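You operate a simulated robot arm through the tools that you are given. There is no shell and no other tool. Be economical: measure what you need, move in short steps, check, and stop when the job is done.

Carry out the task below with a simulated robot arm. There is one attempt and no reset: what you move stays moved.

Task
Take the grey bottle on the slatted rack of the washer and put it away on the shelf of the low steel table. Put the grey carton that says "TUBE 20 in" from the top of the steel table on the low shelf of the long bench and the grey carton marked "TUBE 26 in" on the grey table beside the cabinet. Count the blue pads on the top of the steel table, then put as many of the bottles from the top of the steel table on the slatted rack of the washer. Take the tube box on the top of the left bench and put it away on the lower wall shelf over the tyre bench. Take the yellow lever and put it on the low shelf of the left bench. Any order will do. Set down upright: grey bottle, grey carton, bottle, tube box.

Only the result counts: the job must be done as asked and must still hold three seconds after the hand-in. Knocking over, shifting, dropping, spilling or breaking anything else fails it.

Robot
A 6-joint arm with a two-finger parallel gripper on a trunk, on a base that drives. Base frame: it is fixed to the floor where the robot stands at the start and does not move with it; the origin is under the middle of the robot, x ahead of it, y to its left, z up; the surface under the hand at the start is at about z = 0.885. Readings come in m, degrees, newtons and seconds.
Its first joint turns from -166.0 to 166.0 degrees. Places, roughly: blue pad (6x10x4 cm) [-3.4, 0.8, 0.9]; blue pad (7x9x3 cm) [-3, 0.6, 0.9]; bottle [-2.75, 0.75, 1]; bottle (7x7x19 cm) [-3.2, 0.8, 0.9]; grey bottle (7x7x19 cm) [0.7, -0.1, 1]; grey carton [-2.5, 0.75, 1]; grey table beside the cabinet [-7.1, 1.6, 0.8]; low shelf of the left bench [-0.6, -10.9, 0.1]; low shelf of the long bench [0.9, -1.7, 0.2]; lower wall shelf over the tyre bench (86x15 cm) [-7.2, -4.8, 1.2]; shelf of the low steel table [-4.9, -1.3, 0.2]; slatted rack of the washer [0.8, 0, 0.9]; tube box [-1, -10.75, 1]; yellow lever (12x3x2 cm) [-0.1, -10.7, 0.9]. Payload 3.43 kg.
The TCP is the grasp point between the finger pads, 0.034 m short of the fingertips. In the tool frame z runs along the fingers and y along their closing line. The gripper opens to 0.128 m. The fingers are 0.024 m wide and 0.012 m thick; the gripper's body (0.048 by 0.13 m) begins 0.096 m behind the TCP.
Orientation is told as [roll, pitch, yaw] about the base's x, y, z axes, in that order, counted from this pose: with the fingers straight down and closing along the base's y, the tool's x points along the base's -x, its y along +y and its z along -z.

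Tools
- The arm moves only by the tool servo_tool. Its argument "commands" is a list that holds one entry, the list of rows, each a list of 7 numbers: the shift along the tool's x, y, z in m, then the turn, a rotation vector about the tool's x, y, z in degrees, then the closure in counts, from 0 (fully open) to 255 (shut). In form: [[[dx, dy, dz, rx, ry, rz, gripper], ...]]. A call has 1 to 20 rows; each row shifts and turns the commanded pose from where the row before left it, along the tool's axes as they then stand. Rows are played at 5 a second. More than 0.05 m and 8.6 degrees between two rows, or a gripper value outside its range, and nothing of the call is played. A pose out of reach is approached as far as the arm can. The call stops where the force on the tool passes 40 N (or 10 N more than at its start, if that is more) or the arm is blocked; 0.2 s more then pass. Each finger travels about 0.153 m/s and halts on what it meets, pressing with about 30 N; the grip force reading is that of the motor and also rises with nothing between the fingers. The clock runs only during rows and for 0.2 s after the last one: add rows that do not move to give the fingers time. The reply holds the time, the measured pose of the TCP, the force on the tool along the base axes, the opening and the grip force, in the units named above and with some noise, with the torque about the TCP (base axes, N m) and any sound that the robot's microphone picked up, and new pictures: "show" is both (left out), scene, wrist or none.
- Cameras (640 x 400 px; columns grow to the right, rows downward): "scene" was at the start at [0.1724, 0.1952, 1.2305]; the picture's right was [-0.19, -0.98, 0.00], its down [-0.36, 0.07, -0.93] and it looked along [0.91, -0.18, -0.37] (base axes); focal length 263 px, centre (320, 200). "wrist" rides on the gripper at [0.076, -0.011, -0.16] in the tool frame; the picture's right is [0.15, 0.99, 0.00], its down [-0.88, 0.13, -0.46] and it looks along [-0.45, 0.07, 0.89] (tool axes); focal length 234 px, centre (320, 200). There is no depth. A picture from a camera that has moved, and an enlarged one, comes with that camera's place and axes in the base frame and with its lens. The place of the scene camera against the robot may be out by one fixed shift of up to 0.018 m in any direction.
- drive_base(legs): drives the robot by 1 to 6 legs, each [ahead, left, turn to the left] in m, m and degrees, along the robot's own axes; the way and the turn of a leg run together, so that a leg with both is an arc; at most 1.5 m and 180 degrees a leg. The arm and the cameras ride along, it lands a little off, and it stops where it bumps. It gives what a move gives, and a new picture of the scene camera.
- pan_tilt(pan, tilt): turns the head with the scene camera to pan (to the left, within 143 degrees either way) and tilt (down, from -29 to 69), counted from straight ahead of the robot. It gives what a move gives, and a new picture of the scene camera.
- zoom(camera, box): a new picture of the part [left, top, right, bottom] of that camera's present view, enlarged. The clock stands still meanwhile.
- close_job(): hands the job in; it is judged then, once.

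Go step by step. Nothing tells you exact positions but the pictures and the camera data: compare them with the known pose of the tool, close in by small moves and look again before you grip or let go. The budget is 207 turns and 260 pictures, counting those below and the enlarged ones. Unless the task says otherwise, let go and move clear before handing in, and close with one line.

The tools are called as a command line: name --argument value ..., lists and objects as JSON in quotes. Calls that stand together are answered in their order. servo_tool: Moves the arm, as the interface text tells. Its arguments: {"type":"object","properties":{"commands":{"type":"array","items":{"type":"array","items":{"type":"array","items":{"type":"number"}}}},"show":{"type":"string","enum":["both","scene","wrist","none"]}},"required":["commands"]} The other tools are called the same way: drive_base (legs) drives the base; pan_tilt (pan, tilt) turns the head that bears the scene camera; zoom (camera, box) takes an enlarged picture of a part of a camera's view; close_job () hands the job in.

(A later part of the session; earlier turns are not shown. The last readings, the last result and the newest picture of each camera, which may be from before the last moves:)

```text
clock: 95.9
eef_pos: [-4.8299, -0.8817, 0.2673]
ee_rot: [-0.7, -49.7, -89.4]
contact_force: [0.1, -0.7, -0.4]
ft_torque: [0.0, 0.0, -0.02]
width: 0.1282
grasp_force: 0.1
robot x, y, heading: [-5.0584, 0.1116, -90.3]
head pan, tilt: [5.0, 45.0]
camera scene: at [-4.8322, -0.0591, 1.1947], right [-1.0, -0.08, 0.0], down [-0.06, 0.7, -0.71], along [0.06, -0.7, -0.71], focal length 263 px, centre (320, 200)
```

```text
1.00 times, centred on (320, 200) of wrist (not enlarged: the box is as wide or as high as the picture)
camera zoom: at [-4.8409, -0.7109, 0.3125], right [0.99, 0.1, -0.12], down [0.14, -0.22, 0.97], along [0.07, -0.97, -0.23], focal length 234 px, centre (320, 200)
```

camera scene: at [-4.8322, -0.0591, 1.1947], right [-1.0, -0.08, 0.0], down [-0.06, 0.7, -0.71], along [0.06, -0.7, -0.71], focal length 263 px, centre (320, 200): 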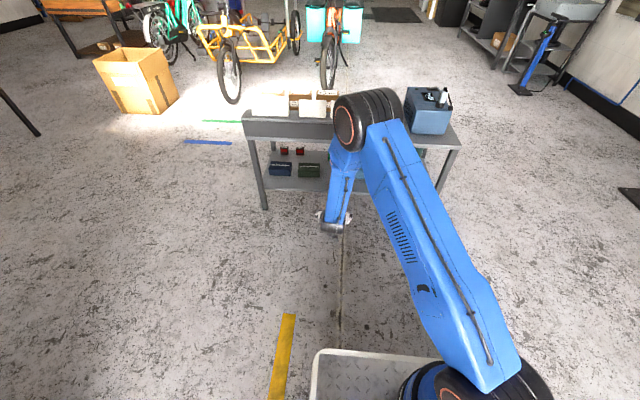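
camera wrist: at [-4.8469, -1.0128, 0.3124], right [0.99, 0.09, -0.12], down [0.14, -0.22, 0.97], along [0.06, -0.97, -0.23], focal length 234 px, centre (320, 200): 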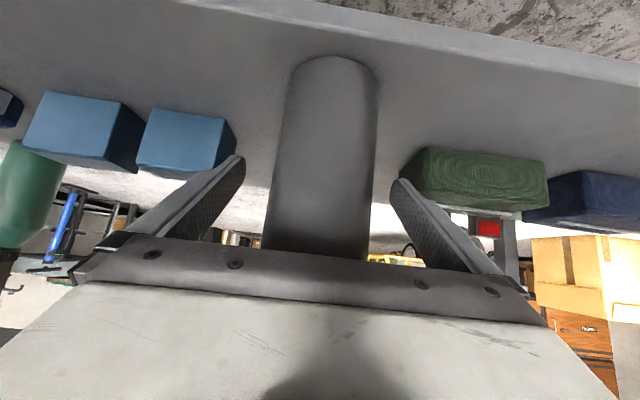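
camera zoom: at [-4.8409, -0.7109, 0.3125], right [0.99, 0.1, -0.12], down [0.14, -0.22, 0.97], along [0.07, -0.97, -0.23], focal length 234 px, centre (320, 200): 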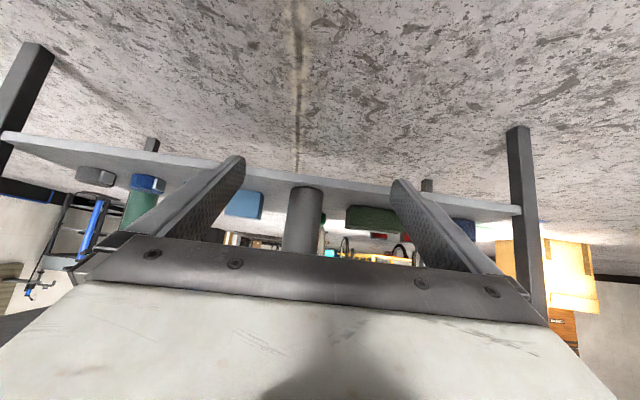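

The grey bottle stands on the shelf. I'll raise the arm and go to the steel table.

servo_tool --commands '[[[-0.0216, 0, -0.0442, 0, 0, 0, 0], [-0.0216, 0, -0.0442, 0, 0, 0, 0], [-0.0216, 0, -0.0442, 0, 0, 0, 0], [-0.0216, 0, -0.0442, 0, 0, 0, 0], [-0.0216, 0, -0.0442, 0, 0, 0, 0], [-0.0216, 0, -0.0442, 0, 0, 0, 0], [-0.0216, 0, -0.0442, 0, 0, 0, 0], [-0.0216, 0, -0.0442, 0, 0, 0, 0], [-0.0216, 0, -0.0442, 0, 0, 0, 0], [-0.0216, 0, -0.0442, 0, 0, 0, 0], [-0.0216, 0, -0.0442, 0, 0, 0, 0], [-0.0216, 0, -0.0442, 0, 0, 0, 0], [-0.0216, 0, -0.0442, 0, 0, 0, 0], [-0.0216, 0, -0.0442, 0, 0, 0, 0], [-0.0216, 0, -0.0442, 0, 0, 0, 0], [-0.0216, 0, -0.0442, 0, 0, 0, 0], [-0.0216, 0, -0.0442, 0, 0, 0, 0], [-0.0216, 0, -0.0442, 0, 0, 0, 0], [-0.0216, 0, -0.0442, 0, 0, 0, 0], [-0.0216, 0, -0.0442, 0, 0, 0, 0]]]' --show "none"

drive_base --legs '[[0.55, 1.1, 0], [0.3, 1.1, 0], [0, 0, 180]]'

pan_tilt --pan 30 --tilt 20

pan_tilt --pan -25 --tilt 20

```text
clock: 100.1
eef_pos: [-4.8289, -0.4842, 1.1693]
ee_rot: [-0.7, -49.8, -89.2]
contact_force: [-0.2, 0.2, 0.1]
ft_torque: [0.03, -0.02, -0.03]
width: 0.1282
grasp_force: 0.1
robot x, y, heading: [-5.0616, 0.1103, -90.3]
head pan, tilt: [5.0, 45.0]
```

```text
clock: 104.4
eef_pos: [-4.0635, -0.8576, 1.1686]
ee_rot: [-0.6, -49.8, -83.0]
contact_force: [-0.4, -0.7, -0.4]
ft_torque: [0.0, 0.0, 0.0]
width: 0.1283
grasp_force: 0.1
robot x, y, heading: [-4.3587, -0.2915, -83.5]
head pan, tilt: [5.0, 45.0]
stopped in leg 1: the robot was blocked; the commanded pose is now the measured one
camera scene: at [-4.1167, -0.4346, 1.1947], right [-0.98, -0.19, 0.0], down [-0.14, 0.69, -0.71], along [0.14, -0.69, -0.71], focal length 263 px, centre (320, 200)
```

scene: 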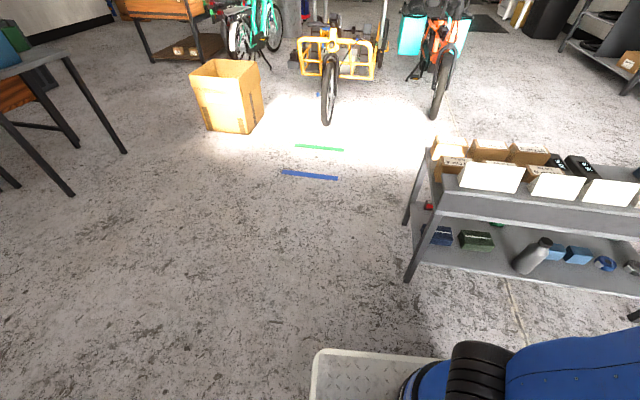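

```text
clock: 105.3
eef_pos: [-4.065, -0.8573, 1.1699]
ee_rot: [-0.6, -49.7, -82.9]
contact_force: [0.5, 0.2, -0.1]
ft_torque: [0.01, 0.0, 0.02]
width: 0.1281
grasp_force: 0.1
robot x, y, heading: [-4.3604, -0.2897, -83.8]
head pan, tilt: [30.0, 20.0]
camera scene: at [-4.0776, -0.4301, 1.2333], right [-0.81, -0.59, 0.0], down [-0.2, 0.28, -0.94], along [0.55, -0.76, -0.34], focal length 263 px, centre (320, 200)
```

scene: 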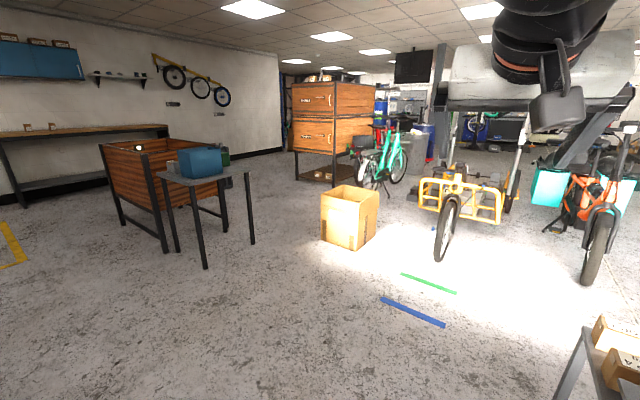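

```text
clock: 106.5
eef_pos: [-4.0642, -0.857, 1.1687]
ee_rot: [-0.6, -49.9, -82.9]
contact_force: [0.5, 0.5, 0.1]
ft_torque: [-0.01, -0.05, 0.0]
width: 0.1281
grasp_force: 0.1
robot x, y, heading: [-4.3609, -0.2872, -83.8]
head pan, tilt: [-25.0, 20.0]
camera scene: at [-4.1625, -0.443, 1.2334], right [-0.95, 0.32, 0.0], down [0.11, 0.32, -0.94], along [-0.3, -0.89, -0.34], focal length 263 px, centre (320, 200)
```

scene: 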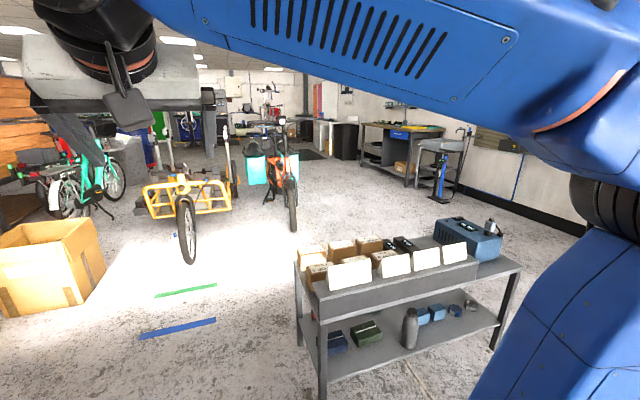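

The base touched something on its left. I'll look left to see what it was.

pan_tilt --pan 100 --tilt 35

pan_tilt --pan 140 --tilt 25

```text
clock: 108.6
eef_pos: [-4.0641, -0.8562, 1.1689]
ee_rot: [-0.6, -49.8, -82.9]
contact_force: [-0.2, -0.3, -0.3]
ft_torque: [0.0, 0.02, -0.02]
width: 0.1279
grasp_force: 0.0
robot x, y, heading: [-4.3605, -0.2905, -83.9]
head pan, tilt: [100.0, 35.0]
camera scene: at [-4.0479, -0.3304, 1.2095], right [0.28, -0.96, 0.0], down [-0.55, -0.16, -0.82], along [0.79, 0.23, -0.57], focal length 263 px, centre (320, 200)
```

scene: 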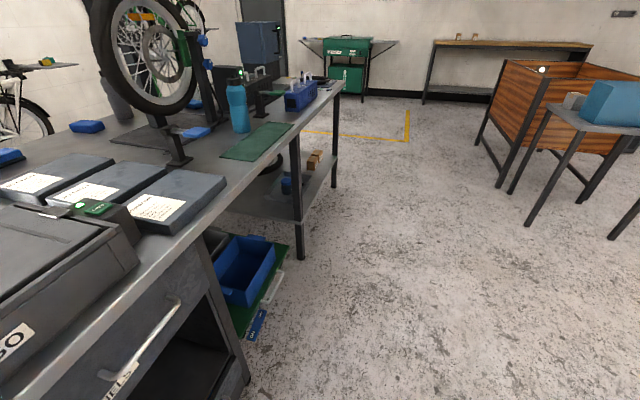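

```text
clock: 109.7
eef_pos: [-4.0636, -0.8569, 1.1687]
ee_rot: [-0.6, -49.8, -82.9]
contact_force: [0.6, 0.9, -0.4]
ft_torque: [0.01, 0.0, 0.01]
width: 0.1281
grasp_force: 0.1
robot x, y, heading: [-4.3609, -0.2902, -84.0]
head pan, tilt: [140.0, 25.0]
camera scene: at [-4.0812, -0.2784, 1.2253], right [0.83, -0.56, 0.0], down [-0.24, -0.35, -0.91], along [0.51, 0.75, -0.42], focal length 263 px, centre (320, 200)
```

scene: 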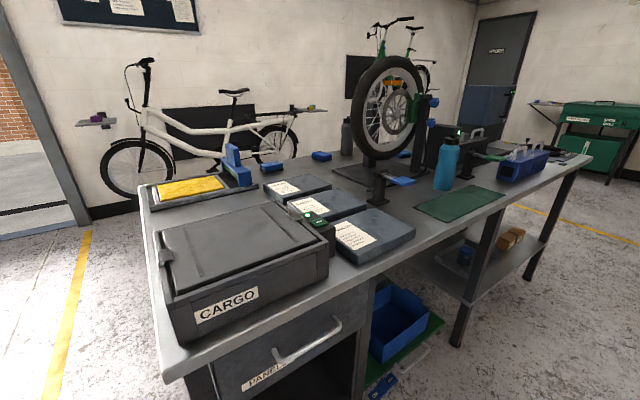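

It was the corner of the steel table; everything on top looks undisturbed. I'll steer clear and come to the table's long side.

drive_base --legs '[[0.33, 0, 0], [0.15, 1.4, 0], [0, 0, 174]]'

pan_tilt --pan 35 --tilt 25

pan_tilt --pan -20 --tilt 25

```text
clock: 125.6
eef_pos: [-3.1384, -0.0157, 1.1699]
ee_rot: [-0.6, -49.7, 90.9]
contact_force: [-0.4, -0.7, 0.0]
ft_torque: [-0.02, 0.0, -0.01]
width: 0.1281
grasp_force: 0.1
robot x, y, heading: [-2.9052, -0.6117, 90.1]
head pan, tilt: [140.0, 25.0]
camera scene: at [-3.1835, -0.6075, 1.2253], right [-0.77, 0.64, 0.0], down [0.27, 0.32, -0.91], along [-0.58, -0.69, -0.42], focal length 263 px, centre (320, 200)
```

scene: 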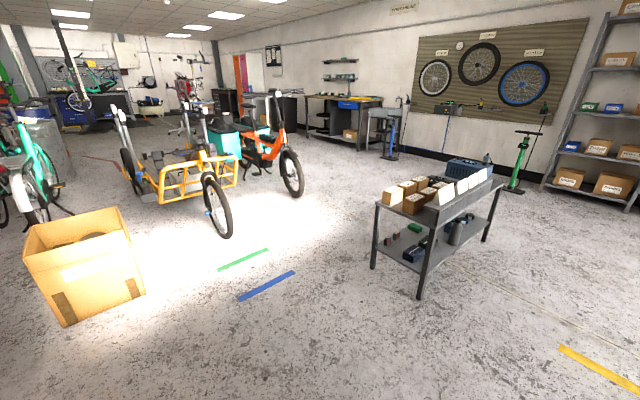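

```text
clock: 127.4
eef_pos: [-3.1389, -0.0172, 1.1697]
ee_rot: [-0.6, -49.8, 90.9]
contact_force: [0.4, -0.1, 0.2]
ft_torque: [-0.04, 0.0, 0.0]
width: 0.128
grasp_force: 0.0
robot x, y, heading: [-2.9079, -0.6132, 90.0]
head pan, tilt: [35.0, 25.0]
camera scene: at [-3.1772, -0.4615, 1.2253], right [0.82, 0.57, 0.0], down [0.24, -0.35, -0.91], along [-0.52, 0.74, -0.42], focal length 263 px, centre (320, 200)
```

scene: 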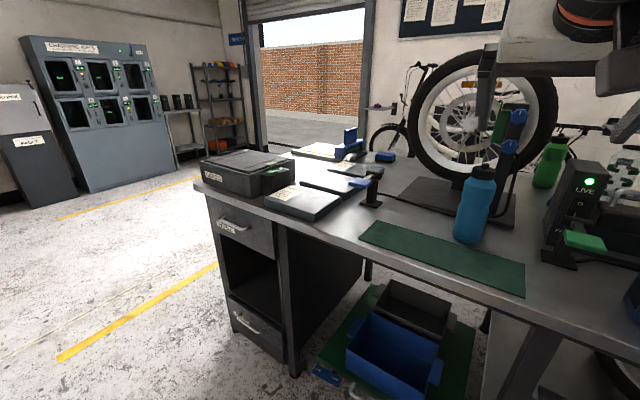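

```text
clock: 128.6
eef_pos: [-3.1404, -0.0156, 1.1701]
ee_rot: [-0.6, -49.8, 90.9]
contact_force: [0.0, 0.7, -0.1]
ft_torque: [0.01, -0.03, 0.02]
width: 0.1279
grasp_force: 0.1
robot x, y, heading: [-2.9075, -0.6089, 89.9]
head pan, tilt: [-20.0, 25.0]
camera scene: at [-3.0928, -0.4503, 1.2253], right [0.94, -0.34, 0.0], down [-0.14, -0.4, -0.91], along [0.31, 0.85, -0.42], focal length 263 px, centre (320, 200)
```

scene: 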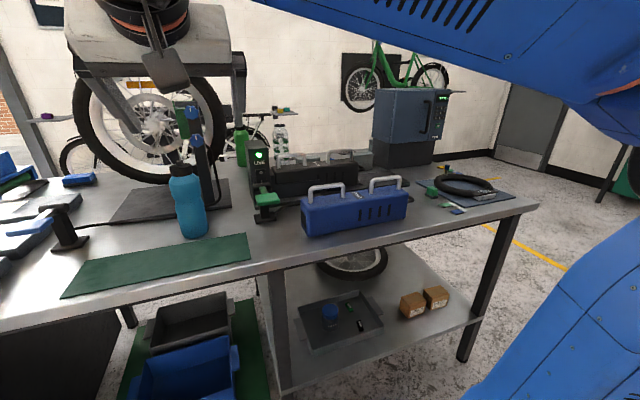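

The table holds many things: a teal bottle, a green bottle, a clear bottle, blue items. I'll zoom in on both halves.

zoom --camera "scene" --box '[160, 80, 340, 240]'

zoom --camera "scene" --box '[340, 80, 540, 240]'

pan_tilt --pan 15 --tilt 25

zoom --camera "scene" --box '[40, 120, 240, 260]'

```text
2.50 times, centred on (250, 160) of scene
camera zoom: at [-3.0928, -0.4503, 1.2253], right [0.94, -0.34, 0.0], down [-0.14, -0.4, -0.91], along [0.31, 0.85, -0.42], focal length 657 px, centre (495, 300)
```

zoom: 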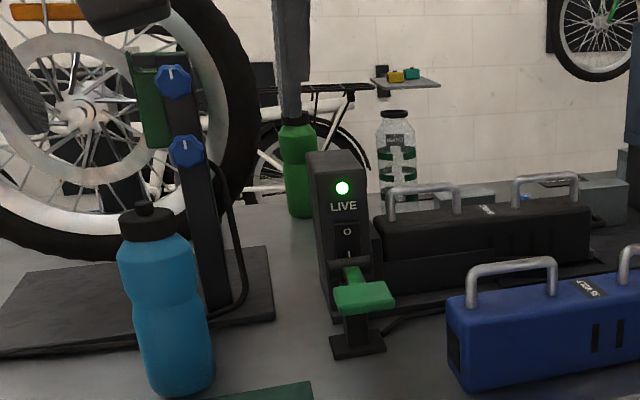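

```text
2.50 times, centred on (440, 160) of scene
camera zoom: at [-3.0928, -0.4503, 1.2253], right [0.94, -0.34, 0.0], down [-0.14, -0.4, -0.91], along [0.31, 0.85, -0.42], focal length 657 px, centre (20, 300)
```

zoom: 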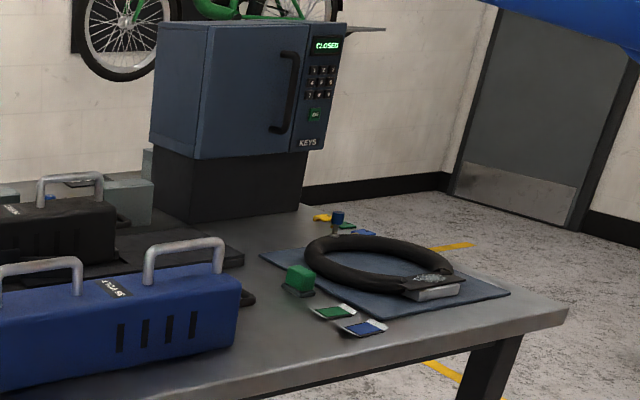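

```text
clock: 129.7
eef_pos: [-3.1385, -0.0152, 1.1703]
ee_rot: [-0.6, -49.9, 90.9]
contact_force: [-0.5, 0.3, 0.4]
ft_torque: [0.01, 0.04, -0.02]
width: 0.1283
grasp_force: 0.0
robot x, y, heading: [-2.9055, -0.6126, 89.9]
head pan, tilt: [15.0, 25.0]
camera scene: at [-3.1481, -0.4479, 1.2253], right [0.97, 0.26, 0.0], down [0.11, -0.41, -0.91], along [-0.23, 0.88, -0.42], focal length 263 px, centre (320, 200)
```

scene: 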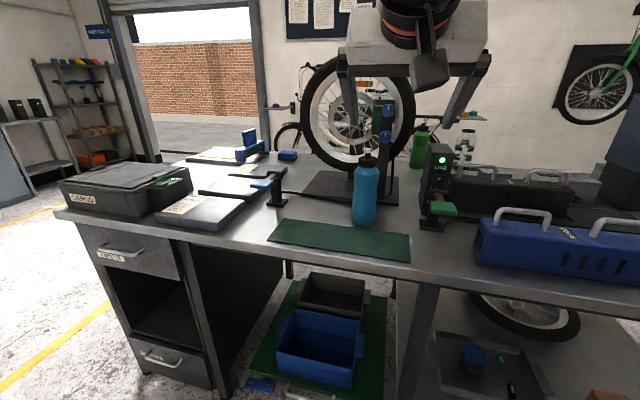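

```text
2.86 times, centred on (140, 190) of scene
camera zoom: at [-3.1481, -0.4479, 1.2253], right [0.97, 0.26, 0.0], down [0.11, -0.41, -0.91], along [-0.23, 0.88, -0.42], focal length 751 px, centre (834, 229)
```

zoom: 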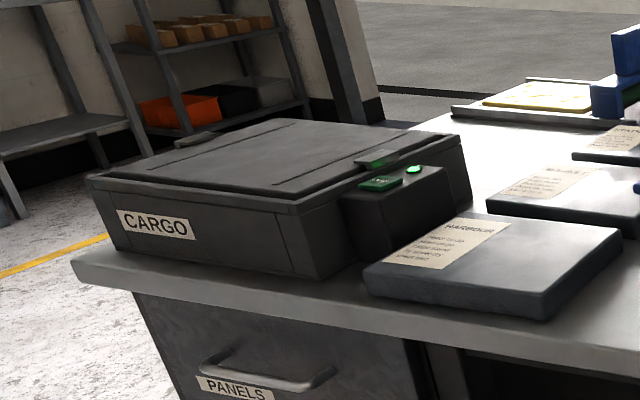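

The cartons seem to be behind the chargers on the far side. I'll drive round the +x end to look from the wall side.

drive_base --legs '[[-0.1, -1.45, 0], [0, -0.3, 0], [0, 0, 90], [0, -1.4, 0], [0, -1.25, 0]]'

pan_tilt --pan 25 --tilt 22

```text
clock: 155.1
eef_pos: [-1.7918, 1.7064, 1.1702]
ee_rot: [-0.7, -49.8, -176.6]
contact_force: [0.6, -0.7, -0.8]
ft_torque: [-0.01, 0.02, 0.01]
width: 0.1279
grasp_force: 0.1
robot x, y, heading: [-1.2072, 1.9638, -177.5]
head pan, tilt: [15.0, 25.0]
camera scene: at [-1.3651, 1.7073, 1.2253], right [-0.3, 0.95, 0.0], down [0.4, 0.13, -0.91], along [-0.86, -0.27, -0.42], focal length 263 px, centre (320, 200)
```

scene: 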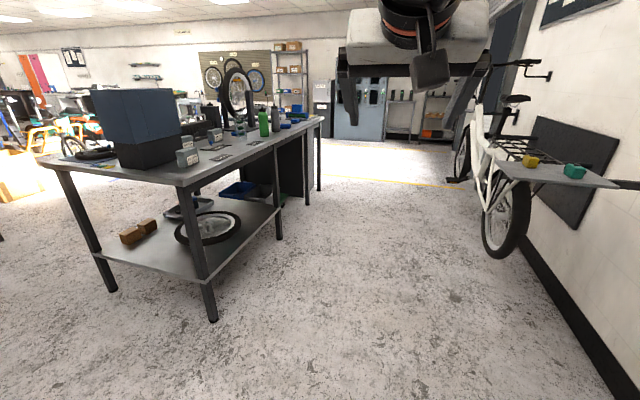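

```text
clock: 155.8
eef_pos: [-1.7923, 1.7058, 1.1688]
ee_rot: [-0.7, -49.7, -176.7]
contact_force: [0.8, -0.2, 0.3]
ft_torque: [-0.01, 0.03, 0.0]
width: 0.1278
grasp_force: 0.1
robot x, y, heading: [-1.2079, 1.9665, -177.4]
head pan, tilt: [25.0, 22.0]
camera scene: at [-1.3596, 1.6922, 1.2301], right [-0.46, 0.89, 0.0], down [0.33, 0.17, -0.93], along [-0.82, -0.43, -0.37], focal length 263 px, centre (320, 200)
```

scene: 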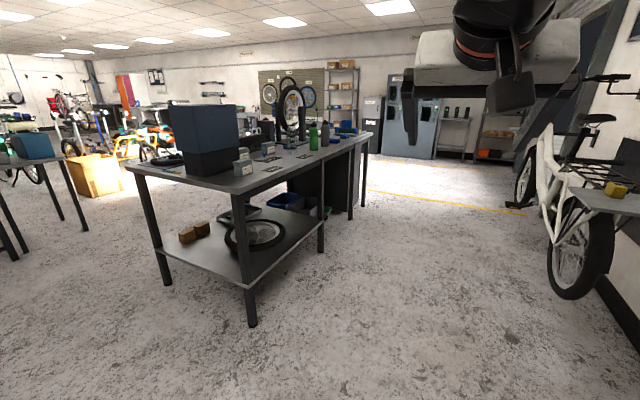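

The far edge is at y ≈ 0.82. I'll stand at about (-2.9, 1.6) facing the table from the wall side.

drive_base --legs '[[1.2, 0.2, 0], [0.5, 0.15, 0], [0, 0, 87.5]]'

pan_tilt --pan 15 --tilt 30

pan_tilt --pan -35 --tilt 30

```text
clock: 168.4
eef_pos: [-2.6428, 0.9461, 1.1703]
ee_rot: [-0.6, -49.8, -87.1]
contact_force: [0.0, 0.3, 0.1]
ft_torque: [-0.02, 0.02, -0.01]
width: 0.128
grasp_force: 0.1
robot x, y, heading: [-2.8963, 1.531, -87.9]
head pan, tilt: [25.0, 22.0]
camera scene: at [-2.6313, 1.3692, 1.2301], right [-0.89, -0.45, 0.0], down [-0.17, 0.33, -0.93], along [0.42, -0.83, -0.37], focal length 263 px, centre (320, 200)
```

scene: 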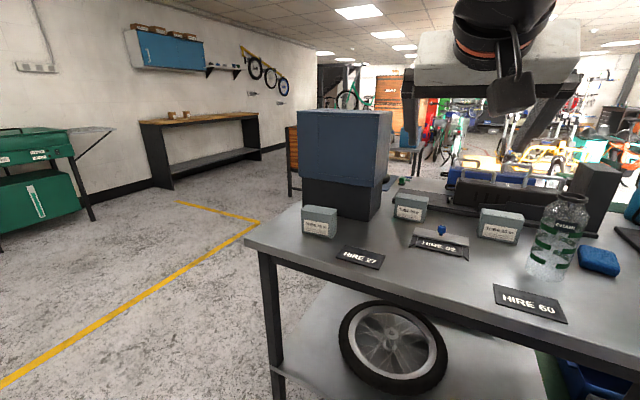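

```text
clock: 169.2
eef_pos: [-2.6425, 0.9458, 1.1693]
ee_rot: [-0.6, -49.8, -87.1]
contact_force: [0.5, 0.3, -0.2]
ft_torque: [0.02, -0.03, -0.02]
width: 0.1281
grasp_force: 0.1
robot x, y, heading: [-2.9006, 1.5329, -88.0]
head pan, tilt: [15.0, 30.0]
camera scene: at [-2.6469, 1.3654, 1.2174], right [-0.96, -0.29, 0.0], down [-0.15, 0.48, -0.87], along [0.25, -0.83, -0.5], focal length 263 px, centre (320, 200)
```

scene: 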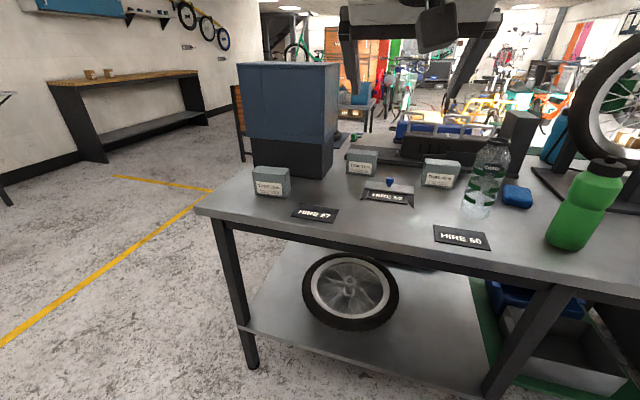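

```text
clock: 170.3
eef_pos: [-2.6426, 0.9456, 1.1685]
ee_rot: [-0.6, -49.8, -87.0]
contact_force: [-0.2, 0.0, 0.0]
ft_torque: [-0.06, 0.04, -0.01]
width: 0.1282
grasp_force: 0.2
robot x, y, heading: [-2.8995, 1.5338, -88.3]
head pan, tilt: [-35.0, 30.0]
camera scene: at [-2.7226, 1.376, 1.2173], right [-0.84, 0.54, 0.0], down [0.27, 0.42, -0.87], along [-0.47, -0.73, -0.5], focal length 263 px, centre (320, 200)
```

scene: 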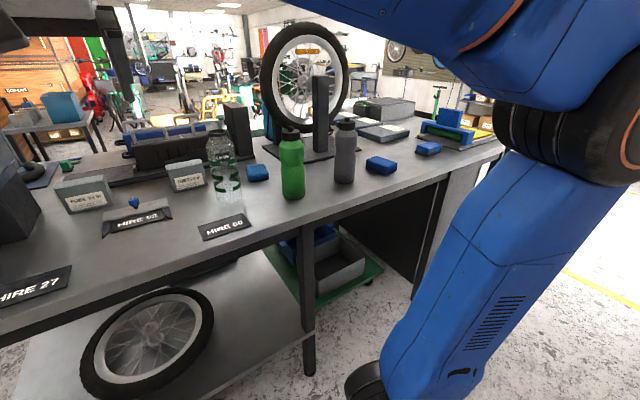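

Bottles: clear, green, dark grey here and teal on the other side; I see several blue pads and three grey cartons. Zooming for labels and count.

zoom --camera "scene" --box '[340, 90, 520, 200]'

zoom --camera "scene" --box '[40, 110, 280, 260]'

pan_tilt --pan 10 --tilt 35

zoom --camera "scene" --box '[220, 100, 500, 260]'

```text
3.56 times, centred on (430, 145) of scene
camera zoom: at [-2.7226, 1.376, 1.2173], right [-0.84, 0.54, 0.0], down [0.27, 0.42, -0.87], along [-0.47, -0.73, -0.5], focal length 934 px, centre (-71, 396)
```

zoom: 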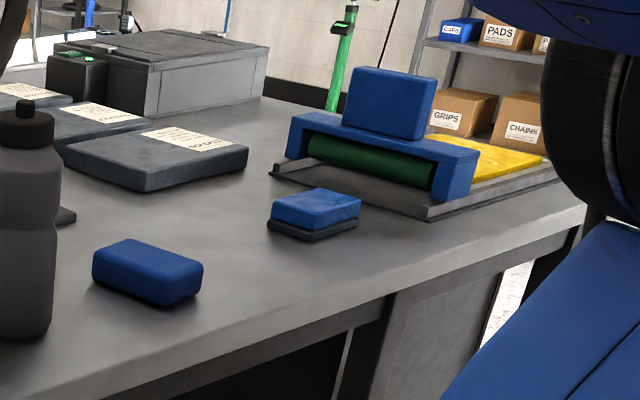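

```text
2.67 times, centred on (160, 185) of scene
camera zoom: at [-2.7226, 1.376, 1.2173], right [-0.84, 0.54, 0.0], down [0.27, 0.42, -0.87], along [-0.47, -0.73, -0.5], focal length 701 px, centre (747, 240)
```

zoom: 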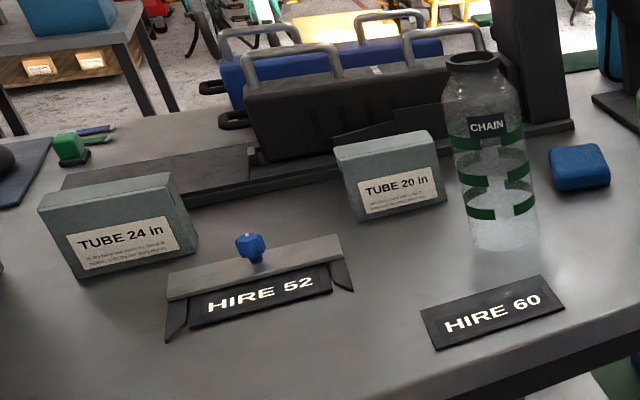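

```text
clock: 171.5
eef_pos: [-2.6418, 0.947, 1.169]
ee_rot: [-0.5, -49.8, -87.1]
contact_force: [-0.1, -0.3, -0.6]
ft_torque: [0.04, -0.01, 0.02]
width: 0.1281
grasp_force: 0.0
robot x, y, heading: [-2.8997, 1.5326, -88.1]
head pan, tilt: [10.0, 35.0]
camera scene: at [-2.6552, 1.3657, 1.2095], right [-0.98, -0.21, 0.0], down [-0.12, 0.56, -0.82], along [0.17, -0.8, -0.57], focal length 263 px, centre (320, 200)
```

scene: 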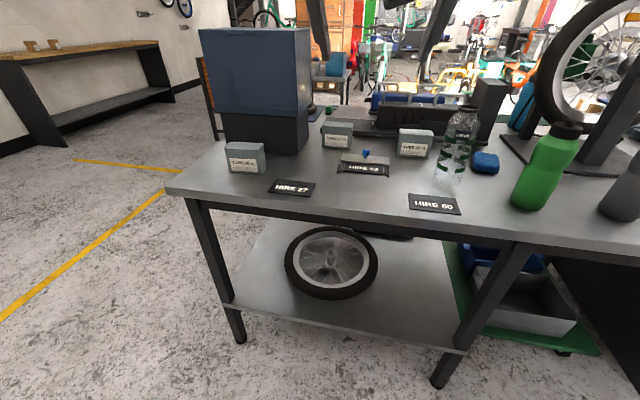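

```text
2.29 times, centred on (360, 180) of scene
camera zoom: at [-2.6552, 1.3657, 1.2095], right [-0.98, -0.21, 0.0], down [-0.12, 0.56, -0.82], along [0.17, -0.8, -0.57], focal length 601 px, centre (229, 246)
```

zoom: 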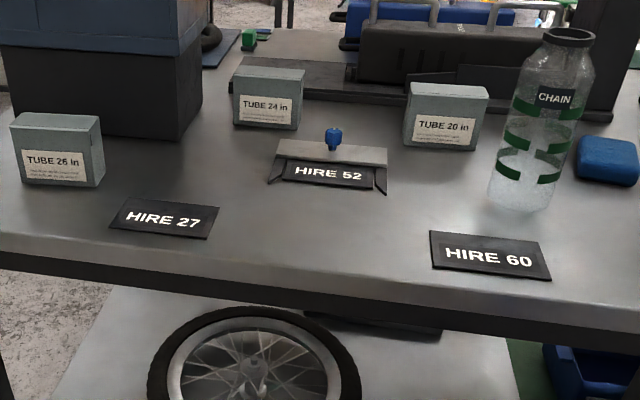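

There are blue blocks A near the clear bottle, B next to the dark bottle, and a third with a dark base. I'll move along the table to look at these closely.

drive_base --legs '[[-0.1, -0.55, -2]]'

pan_tilt --pan -5 --tilt 40

zoom --camera "scene" --box '[300, 80, 520, 240]'

```text
clock: 174.7
eef_pos: [-3.208, 1.0263, 1.1688]
ee_rot: [-0.5, -49.7, -88.8]
contact_force: [0.4, -0.1, -0.1]
ft_torque: [-0.03, 0.0, -0.01]
width: 0.1281
grasp_force: 0.1
robot x, y, heading: [-3.4448, 1.6165, -89.7]
head pan, tilt: [10.0, 35.0]
camera scene: at [-3.2074, 1.446, 1.2095], right [-0.98, -0.18, 0.0], down [-0.1, 0.56, -0.82], along [0.15, -0.81, -0.57], focal length 263 px, centre (320, 200)
```

scene: 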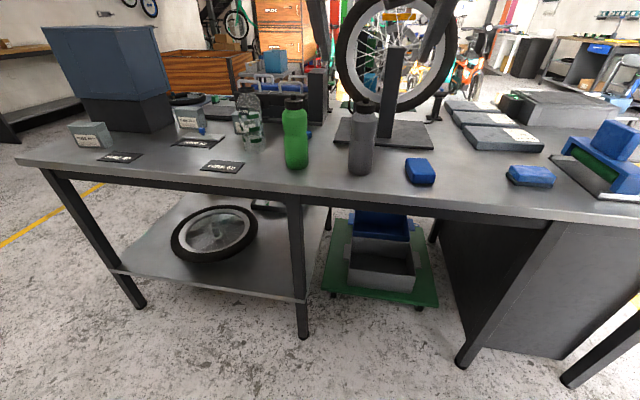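

```text
clock: 175.4
eef_pos: [-3.208, 1.0257, 1.17]
ee_rot: [-0.7, -49.8, -88.7]
contact_force: [0.1, -0.4, -0.6]
ft_torque: [0.02, 0.01, -0.01]
width: 0.128
grasp_force: 0.0
robot x, y, heading: [-3.4428, 1.616, -90.2]
head pan, tilt: [-5.0, 40.0]
camera scene: at [-3.2301, 1.4479, 1.202], right [-1.0, 0.08, 0.0], down [0.05, 0.64, -0.77], along [-0.06, -0.76, -0.64], focal length 263 px, centre (320, 200)
```

scene: 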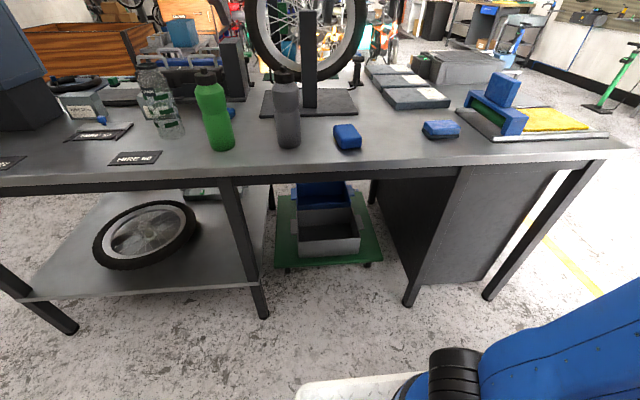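

```text
2.50 times, centred on (410, 160) of scene
camera zoom: at [-3.2301, 1.4479, 1.202], right [-1.0, 0.08, 0.0], down [0.05, 0.64, -0.77], along [-0.06, -0.76, -0.64], focal length 657 px, centre (95, 300)
```

zoom: 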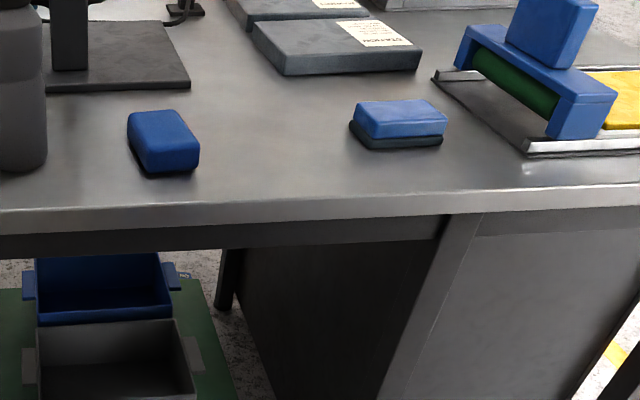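

I'll zoom harder on these blocks, to tell whether the third is the same kind.

zoom --camera "scene" --box '[325, 110, 375, 160]'

zoom --camera "scene" --box '[415, 105, 465, 155]'

pan_tilt --pan 30 --tilt 40

```text
8.00 times, centred on (350, 135) of scene
camera zoom: at [-3.2301, 1.4479, 1.202], right [-1.0, 0.08, 0.0], down [0.05, 0.64, -0.77], along [-0.06, -0.76, -0.64], focal length 2103 px, centre (80, 720)
```

zoom: 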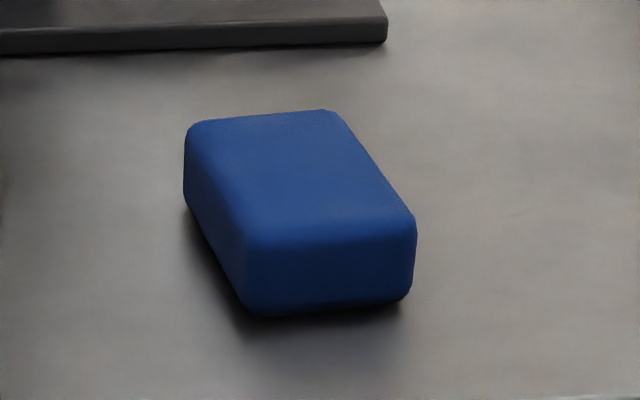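

```text
8.00 times, centred on (440, 130) of scene
camera zoom: at [-3.2301, 1.4479, 1.202], right [-1.0, 0.08, 0.0], down [0.05, 0.64, -0.77], along [-0.06, -0.76, -0.64], focal length 2103 px, centre (-640, 760)
```

zoom: 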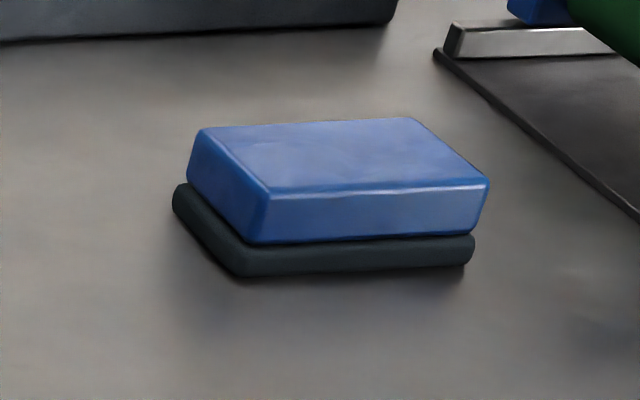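

```text
clock: 176.4
eef_pos: [-3.2073, 1.0262, 1.1692]
ee_rot: [-0.6, -49.8, -88.8]
contact_force: [0.9, 0.0, 0.4]
ft_torque: [0.01, -0.02, 0.04]
width: 0.1283
grasp_force: 0.1
robot x, y, heading: [-3.4451, 1.6163, -89.5]
head pan, tilt: [30.0, 40.0]
camera scene: at [-3.1803, 1.4592, 1.202], right [-0.86, -0.5, 0.0], down [-0.32, 0.56, -0.77], along [0.39, -0.66, -0.64], focal length 263 px, centre (320, 200)
```

scene: 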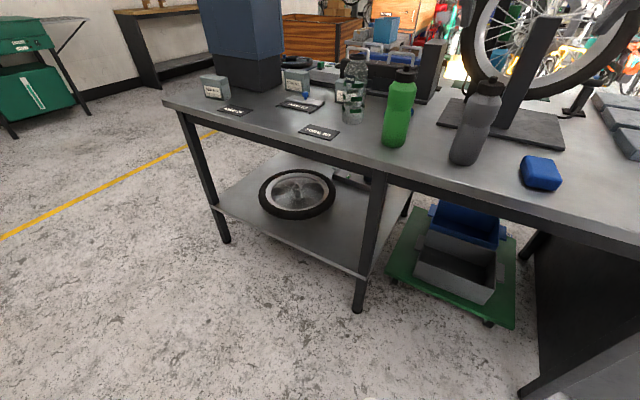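

The third is a two-tone block, not a plain pad; the two plain blue pads match the listed ones, so the count is 2 and I move two bottles. The dark bottle is right in front of the gripper; I check with the wrist camera.

zoom --camera "wrist" --box '[0, 0, 640, 400]'

```text
1.00 times, centred on (320, 200) of wrist (not enlarged: the box is as wide or as high as the picture)
camera zoom: at [-3.2204, 1.197, 1.2141], right [0.99, 0.11, -0.12], down [0.14, -0.22, 0.97], along [0.08, -0.97, -0.23], focal length 234 px, centre (320, 200)
```

zoom: 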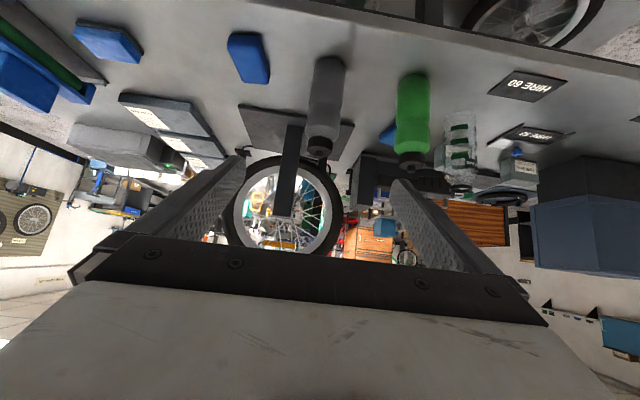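

The dark bottle is centred laterally at about (-3.205, 0.84). I'll move in most of the way and look.

servo_tool --commands '[[[0.006, 0, 0.0442, 0, 0, 0, 0], [0.006, 0, 0.0442, 0, 0, 0, 0], [0.006, 0, 0.0442, 0, 0, 0, 0], [0.006, 0, 0.0442, 0, 0, 0, 0], [0.006, 0, 0.0442, 0, 0, 0, 0], [0, 0, 0, 0, 0, 0, 0]]]' --show "wrist"

```text
clock: 177.8
eef_pos: [-3.2073, 0.8753, 1.0032]
ee_rot: [-0.6, -49.8, -88.9]
contact_force: [-0.3, 1.1, 0.6]
ft_torque: [0.02, 0.03, -0.03]
width: 0.128
grasp_force: 0.1
robot x, y, heading: [-3.4468, 1.6189, -90.0]
head pan, tilt: [30.0, 40.0]
camera wrist: at [-3.2203, 1.0464, 1.0476], right [0.99, 0.11, -0.12], down [0.14, -0.22, 0.97], along [0.08, -0.97, -0.23], focal length 234 px, centre (320, 200)
```

wrist: 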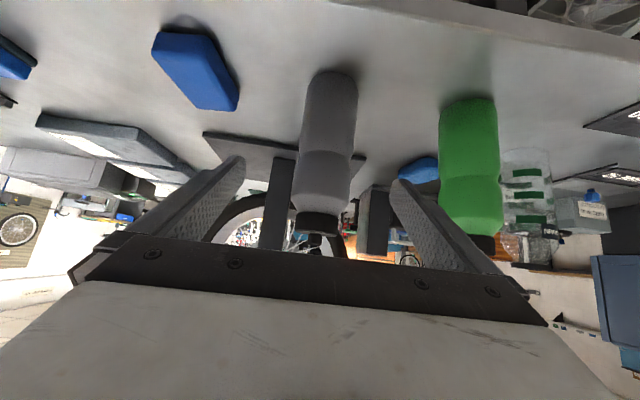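

The scale shows the table top is lower (z ≈ 0.84) and the bottle at y ≈ 0.778. I'll move in the rest and check.

servo_tool --commands '[[[-0.0017, 0.002, 0.0408, 0, 0, 0, 0], [-0.0017, 0.002, 0.0408, 0, 0, 0, 0], [-0.0017, 0.002, 0.0408, 0, 0, 0, 0], [0, 0, 0, 0, 0, 0, 0]]]' --show "wrist"

```text
clock: 178.8
eef_pos: [-3.2026, 0.7797, 0.9289]
ee_rot: [-0.7, -49.9, -88.9]
contact_force: [0.4, -0.2, 0.7]
ft_torque: [-0.02, 0.01, 0.02]
width: 0.128
grasp_force: 0.0
robot x, y, heading: [-3.4413, 1.6208, -89.7]
head pan, tilt: [30.0, 40.0]
camera wrist: at [-3.2156, 0.9511, 0.9747], right [0.99, 0.11, -0.12], down [0.14, -0.22, 0.97], along [0.08, -0.97, -0.23], focal length 234 px, centre (320, 200)
```

wrist: 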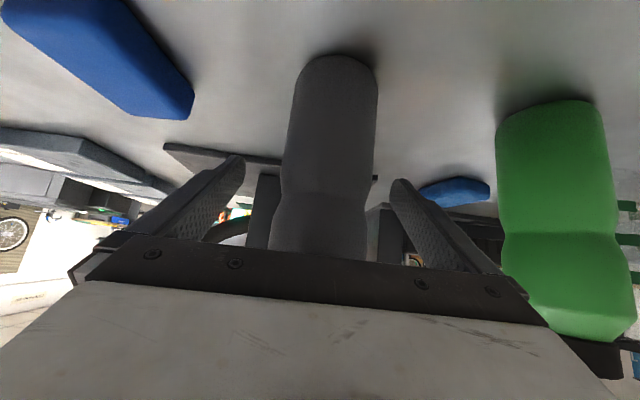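

Aligned, but at the bottle's waist; I'll go 2.5 cm lower and close.

servo_tool --commands '[[[0.019, 0.001, 0.016, 0, 0, 0, 0], [0, 0, 0, 0, 0, 0, 60], [0, 0, 0, 0, 0, 0, 120], [0, 0, 0, 0, 0, 0, 180], [0, 0, 0, 0, 0, 0, 255], [0, 0, 0, 0, 0, 0, 255]]]' --show "wrist"

```text
clock: 180.2
eef_pos: [-3.2006, 0.7821, 0.9053]
ee_rot: [-0.6, -49.8, -88.8]
contact_force: [0.8, 0.0, 0.2]
ft_torque: [0.01, 0.0, -0.02]
width: 0.0645
grasp_force: 30.3
robot x, y, heading: [-3.4458, 1.6142, -89.8]
head pan, tilt: [30.0, 40.0]
camera wrist: at [-3.2138, 0.9518, 0.9493], right [0.99, 0.11, -0.12], down [0.14, -0.22, 0.97], along [0.08, -0.97, -0.23], focal length 234 px, centre (320, 200)
```

wrist: 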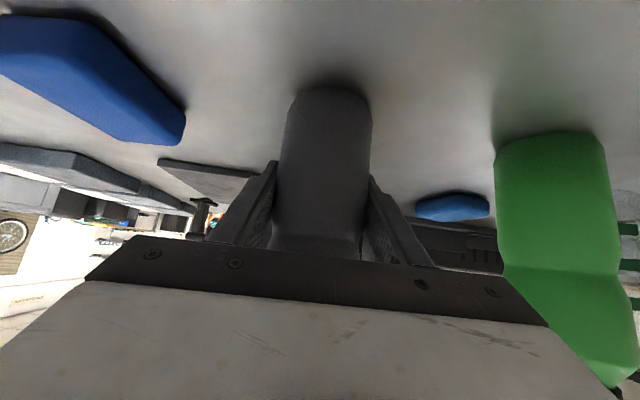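

Gripped. I'll lift, draw back, and drive to the washer.

servo_tool --commands '[[[-0.019, 0, -0.016, 0, 0, 0, 255], [-0.0383, 0, -0.0322, 0, 0, 0, 255], [-0.0383, 0, -0.0322, 0, 0, 0, 255], [-0.0383, 0, -0.0322, 0, 0, 0, 255], [-0.0383, 0, -0.0322, 0, 0, 0, 255], [0.032, 0, -0.0383, 0, 0, 0, 255], [0.032, 0, -0.0383, 0, 0, 0, 255], [0.032, 0, -0.0383, 0, 0, 0, 255], [0.032, 0, -0.0383, 0, 0, 0, 255], [0.032, 0, -0.0383, 0, 0, 0, 255], [0, 0, 0, 0, 0, 0, 255]]]' --show "wrist"

drive_base --legs '[[0, 0, 90], [1.4, 0.1, 0], [1.2, -0.3, 0], [0, -1.45, 0], [0.35, -0.1, 0]]'

pan_tilt --pan 0 --tilt 30

```text
clock: 182.6
eef_pos: [-3.1995, 1.0291, 1.1325]
ee_rot: [-0.7, -49.8, -88.8]
contact_force: [0.4, 0.9, -1.0]
ft_torque: [-0.05, 0.03, 0.0]
width: 0.0643
grasp_force: 30.0
robot x, y, heading: [-3.4403, 1.6171, -89.7]
head pan, tilt: [30.0, 40.0]
camera wrist: at [-3.2125, 1.1992, 1.1768], right [0.99, 0.11, -0.12], down [0.14, -0.22, 0.97], along [0.08, -0.97, -0.23], focal length 234 px, centre (320, 200)
```

wrist: 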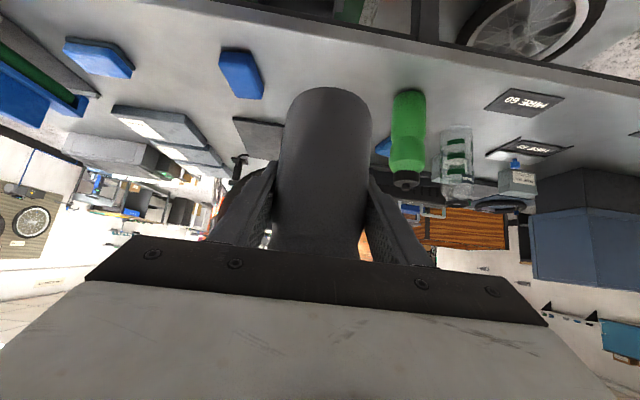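

```text
clock: 208.2
eef_pos: [0.0422, -0.0779, 1.1328]
ee_rot: [-0.8, -49.7, -2.6]
contact_force: [0.6, -0.2, -1.2]
ft_torque: [0.01, -0.02, 0.05]
width: 0.0642
grasp_force: 29.6
robot x, y, heading: [-0.5659, -0.2851, -3.2]
head pan, tilt: [30.0, 40.0]
camera scene: at [-0.3935, -0.0379, 1.202], right [0.45, -0.89, 0.0], down [-0.57, -0.29, -0.77], along [0.69, 0.34, -0.64], focal length 263 px, centre (320, 200)
```

scene: 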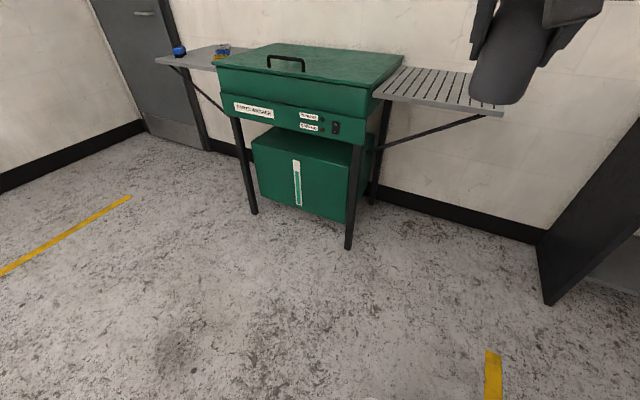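

```text
clock: 209.2
eef_pos: [0.0411, -0.0777, 1.1327]
ee_rot: [-0.8, -49.8, -2.5]
contact_force: [0.4, 0.0, -1.1]
ft_torque: [0.03, 0.0, -0.01]
width: 0.0645
grasp_force: 30.4
robot x, y, heading: [-0.5617, -0.2791, -3.3]
head pan, tilt: [0.0, 30.0]
camera scene: at [-0.3793, -0.0812, 1.2173], right [-0.06, -1.0, 0.0], down [-0.5, 0.03, -0.87], along [0.86, -0.05, -0.5], focal length 263 px, centre (320, 200)
```

scene: 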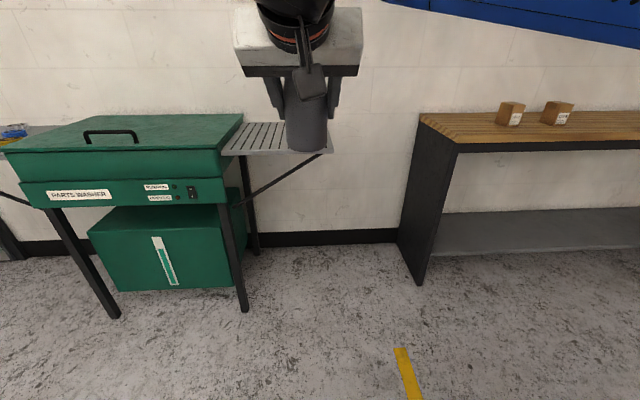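

I'll drive to the rack so that the bottle ends up above its left part.

drive_base --legs '[[0.5, 0.17, 3.2]]'

```text
clock: 212.2
eef_pos: [0.5292, 0.1034, 1.1331]
ee_rot: [-0.6, -49.8, 0.3]
contact_force: [0.1, 1.0, -1.9]
ft_torque: [0.02, -0.02, 0.01]
width: 0.0644
grasp_force: 30.3
robot x, y, heading: [-0.0633, -0.1343, -0.7]
head pan, tilt: [0.0, 30.0]
camera scene: at [0.1095, 0.078, 1.2173], right [-0.01, -1.0, 0.0], down [-0.5, 0.0, -0.87], along [0.87, -0.01, -0.5], focal length 263 px, centre (320, 200)
```

scene: 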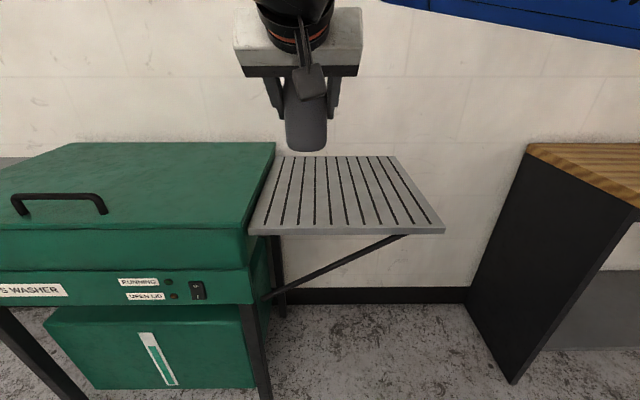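

Lowering toward the rack's left half.

servo_tool --commands '[[[-0.0012, 0, 0.045, 0, 0, 0, 255], [-0.0012, 0, 0.045, 0, 0, 0, 255], [-0.0012, 0, 0.045, 0, 0, 0, 255], [-0.0012, 0, 0.045, 0, 0, 0, 255], [-0.0012, 0, 0.045, 0, 0, 0, 255], [-0.0012, 0, 0.045, 0, 0, 0, 255], [0, 0, 0, 0, 0, 0, 255]]]' --show "wrist"

```text
clock: 213.8
eef_pos: [0.7391, 0.1024, 0.9635]
ee_rot: [-0.6, -49.9, 0.4]
contact_force: [0.4, 0.3, -0.4]
ft_torque: [0.02, 0.01, 0.01]
width: 0.0641
grasp_force: 29.9
robot x, y, heading: [-0.0629, -0.1307, -0.4]
head pan, tilt: [0.0, 30.0]
camera wrist: at [0.568, 0.0917, 1.0087], right [-0.09, 0.99, -0.12], down [0.22, 0.14, 0.97], along [0.97, 0.06, -0.23], focal length 234 px, centre (320, 200)
```

wrist: 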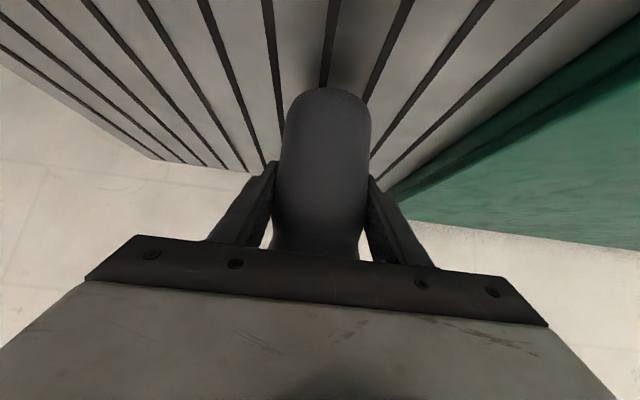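

servo_tool --commands '[[[0.0038, 0, 0.0032, 0, 0, 0, 255], [0.0038, 0, 0.0032, 0, 0, 0, 255], [0.0023, 0, 0.0019, 0, 0, 0, 255], [0, 0, 0, 0, 0, 0, 255]]]' --show "none"

```text
clock: 214.8
eef_pos: [0.7401, 0.1016, 0.951]
ee_rot: [-0.7, -49.8, 0.4]
contact_force: [1.1, -0.5, 0.1]
ft_torque: [-0.01, -0.03, 0.02]
width: 0.0642
grasp_force: 29.9
robot x, y, heading: [-0.0637, -0.1369, -0.4]
head pan, tilt: [0.0, 30.0]
```

servo_tool --commands '[[[0.0023, 0, 0.0019, 0, 0, 0, 255], [0.0023, 0, 0.0019, 0, 0, 0, 255], [0, 0, 0, 0, 0, 0, 255]]]' --show "wrist"

```text
clock: 215.6
eef_pos: [0.7379, 0.1007, 0.9471]
ee_rot: [-0.5, -50.0, 0.3]
contact_force: [2.6, 3.5, 26.0]
ft_torque: [0.38, 0.15, 0.05]
width: 0.0648
grasp_force: 30.0
robot x, y, heading: [-0.0646, -0.1347, -0.7]
head pan, tilt: [0.0, 30.0]
camera wrist: at [0.5682, 0.0915, 0.9909], right [-0.09, 0.99, -0.12], down [0.22, 0.14, 0.97], along [0.97, 0.06, -0.23], focal length 234 px, centre (320, 200)
```

wrist: 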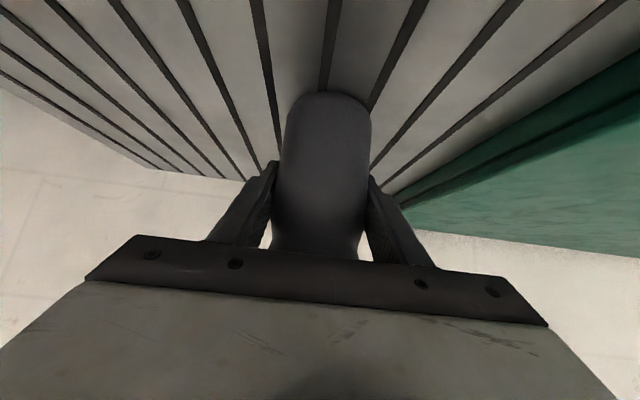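

Contact. I'll release and withdraw straight back, then up.

servo_tool --commands '[[[-0.0011, 0, -0.001, 0, 0, 0, 255], [0, 0, 0, 0, 0, 0, 150], [0, 0, 0, 0, 0, 0, 0], [0, 0, 0, 0, 0, 0, 0], [0, 0, 0, 0, 0, 0, 0], [0.019, 0, -0.023, 0, 0, 0, 0], [0.032, 0, -0.0383, 0, 0, 0, 0], [0.032, 0, -0.0383, 0, 0, 0, 0], [0.032, 0, -0.0383, 0, 0, 0, 0], [-0.0383, 0, -0.0322, 0, 0, 0, 0], [-0.0383, 0, -0.0322, 0, 0, 0, 0], [-0.0383, 0, -0.0322, 0, 0, 0, 0], [-0.0383, 0, -0.0322, 0, 0, 0, 0], [0, 0, 0, 0, 0, 0, 0]]]' --show "wrist"

```text
clock: 218.6
eef_pos: [0.5596, 0.1033, 1.1484]
ee_rot: [-0.7, -49.8, 0.4]
contact_force: [0.7, 0.4, 0.0]
ft_torque: [-0.03, -0.02, -0.01]
width: 0.128
grasp_force: 0.1
robot x, y, heading: [-0.0667, -0.134, -0.6]
head pan, tilt: [0.0, 30.0]
camera wrist: at [0.3883, 0.0923, 1.1918], right [-0.09, 0.99, -0.12], down [0.22, 0.14, 0.97], along [0.97, 0.06, -0.23], focal length 234 px, centre (320, 200)
```

wrist: 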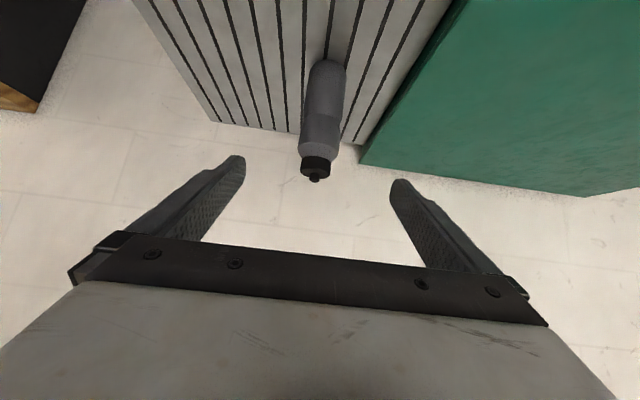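

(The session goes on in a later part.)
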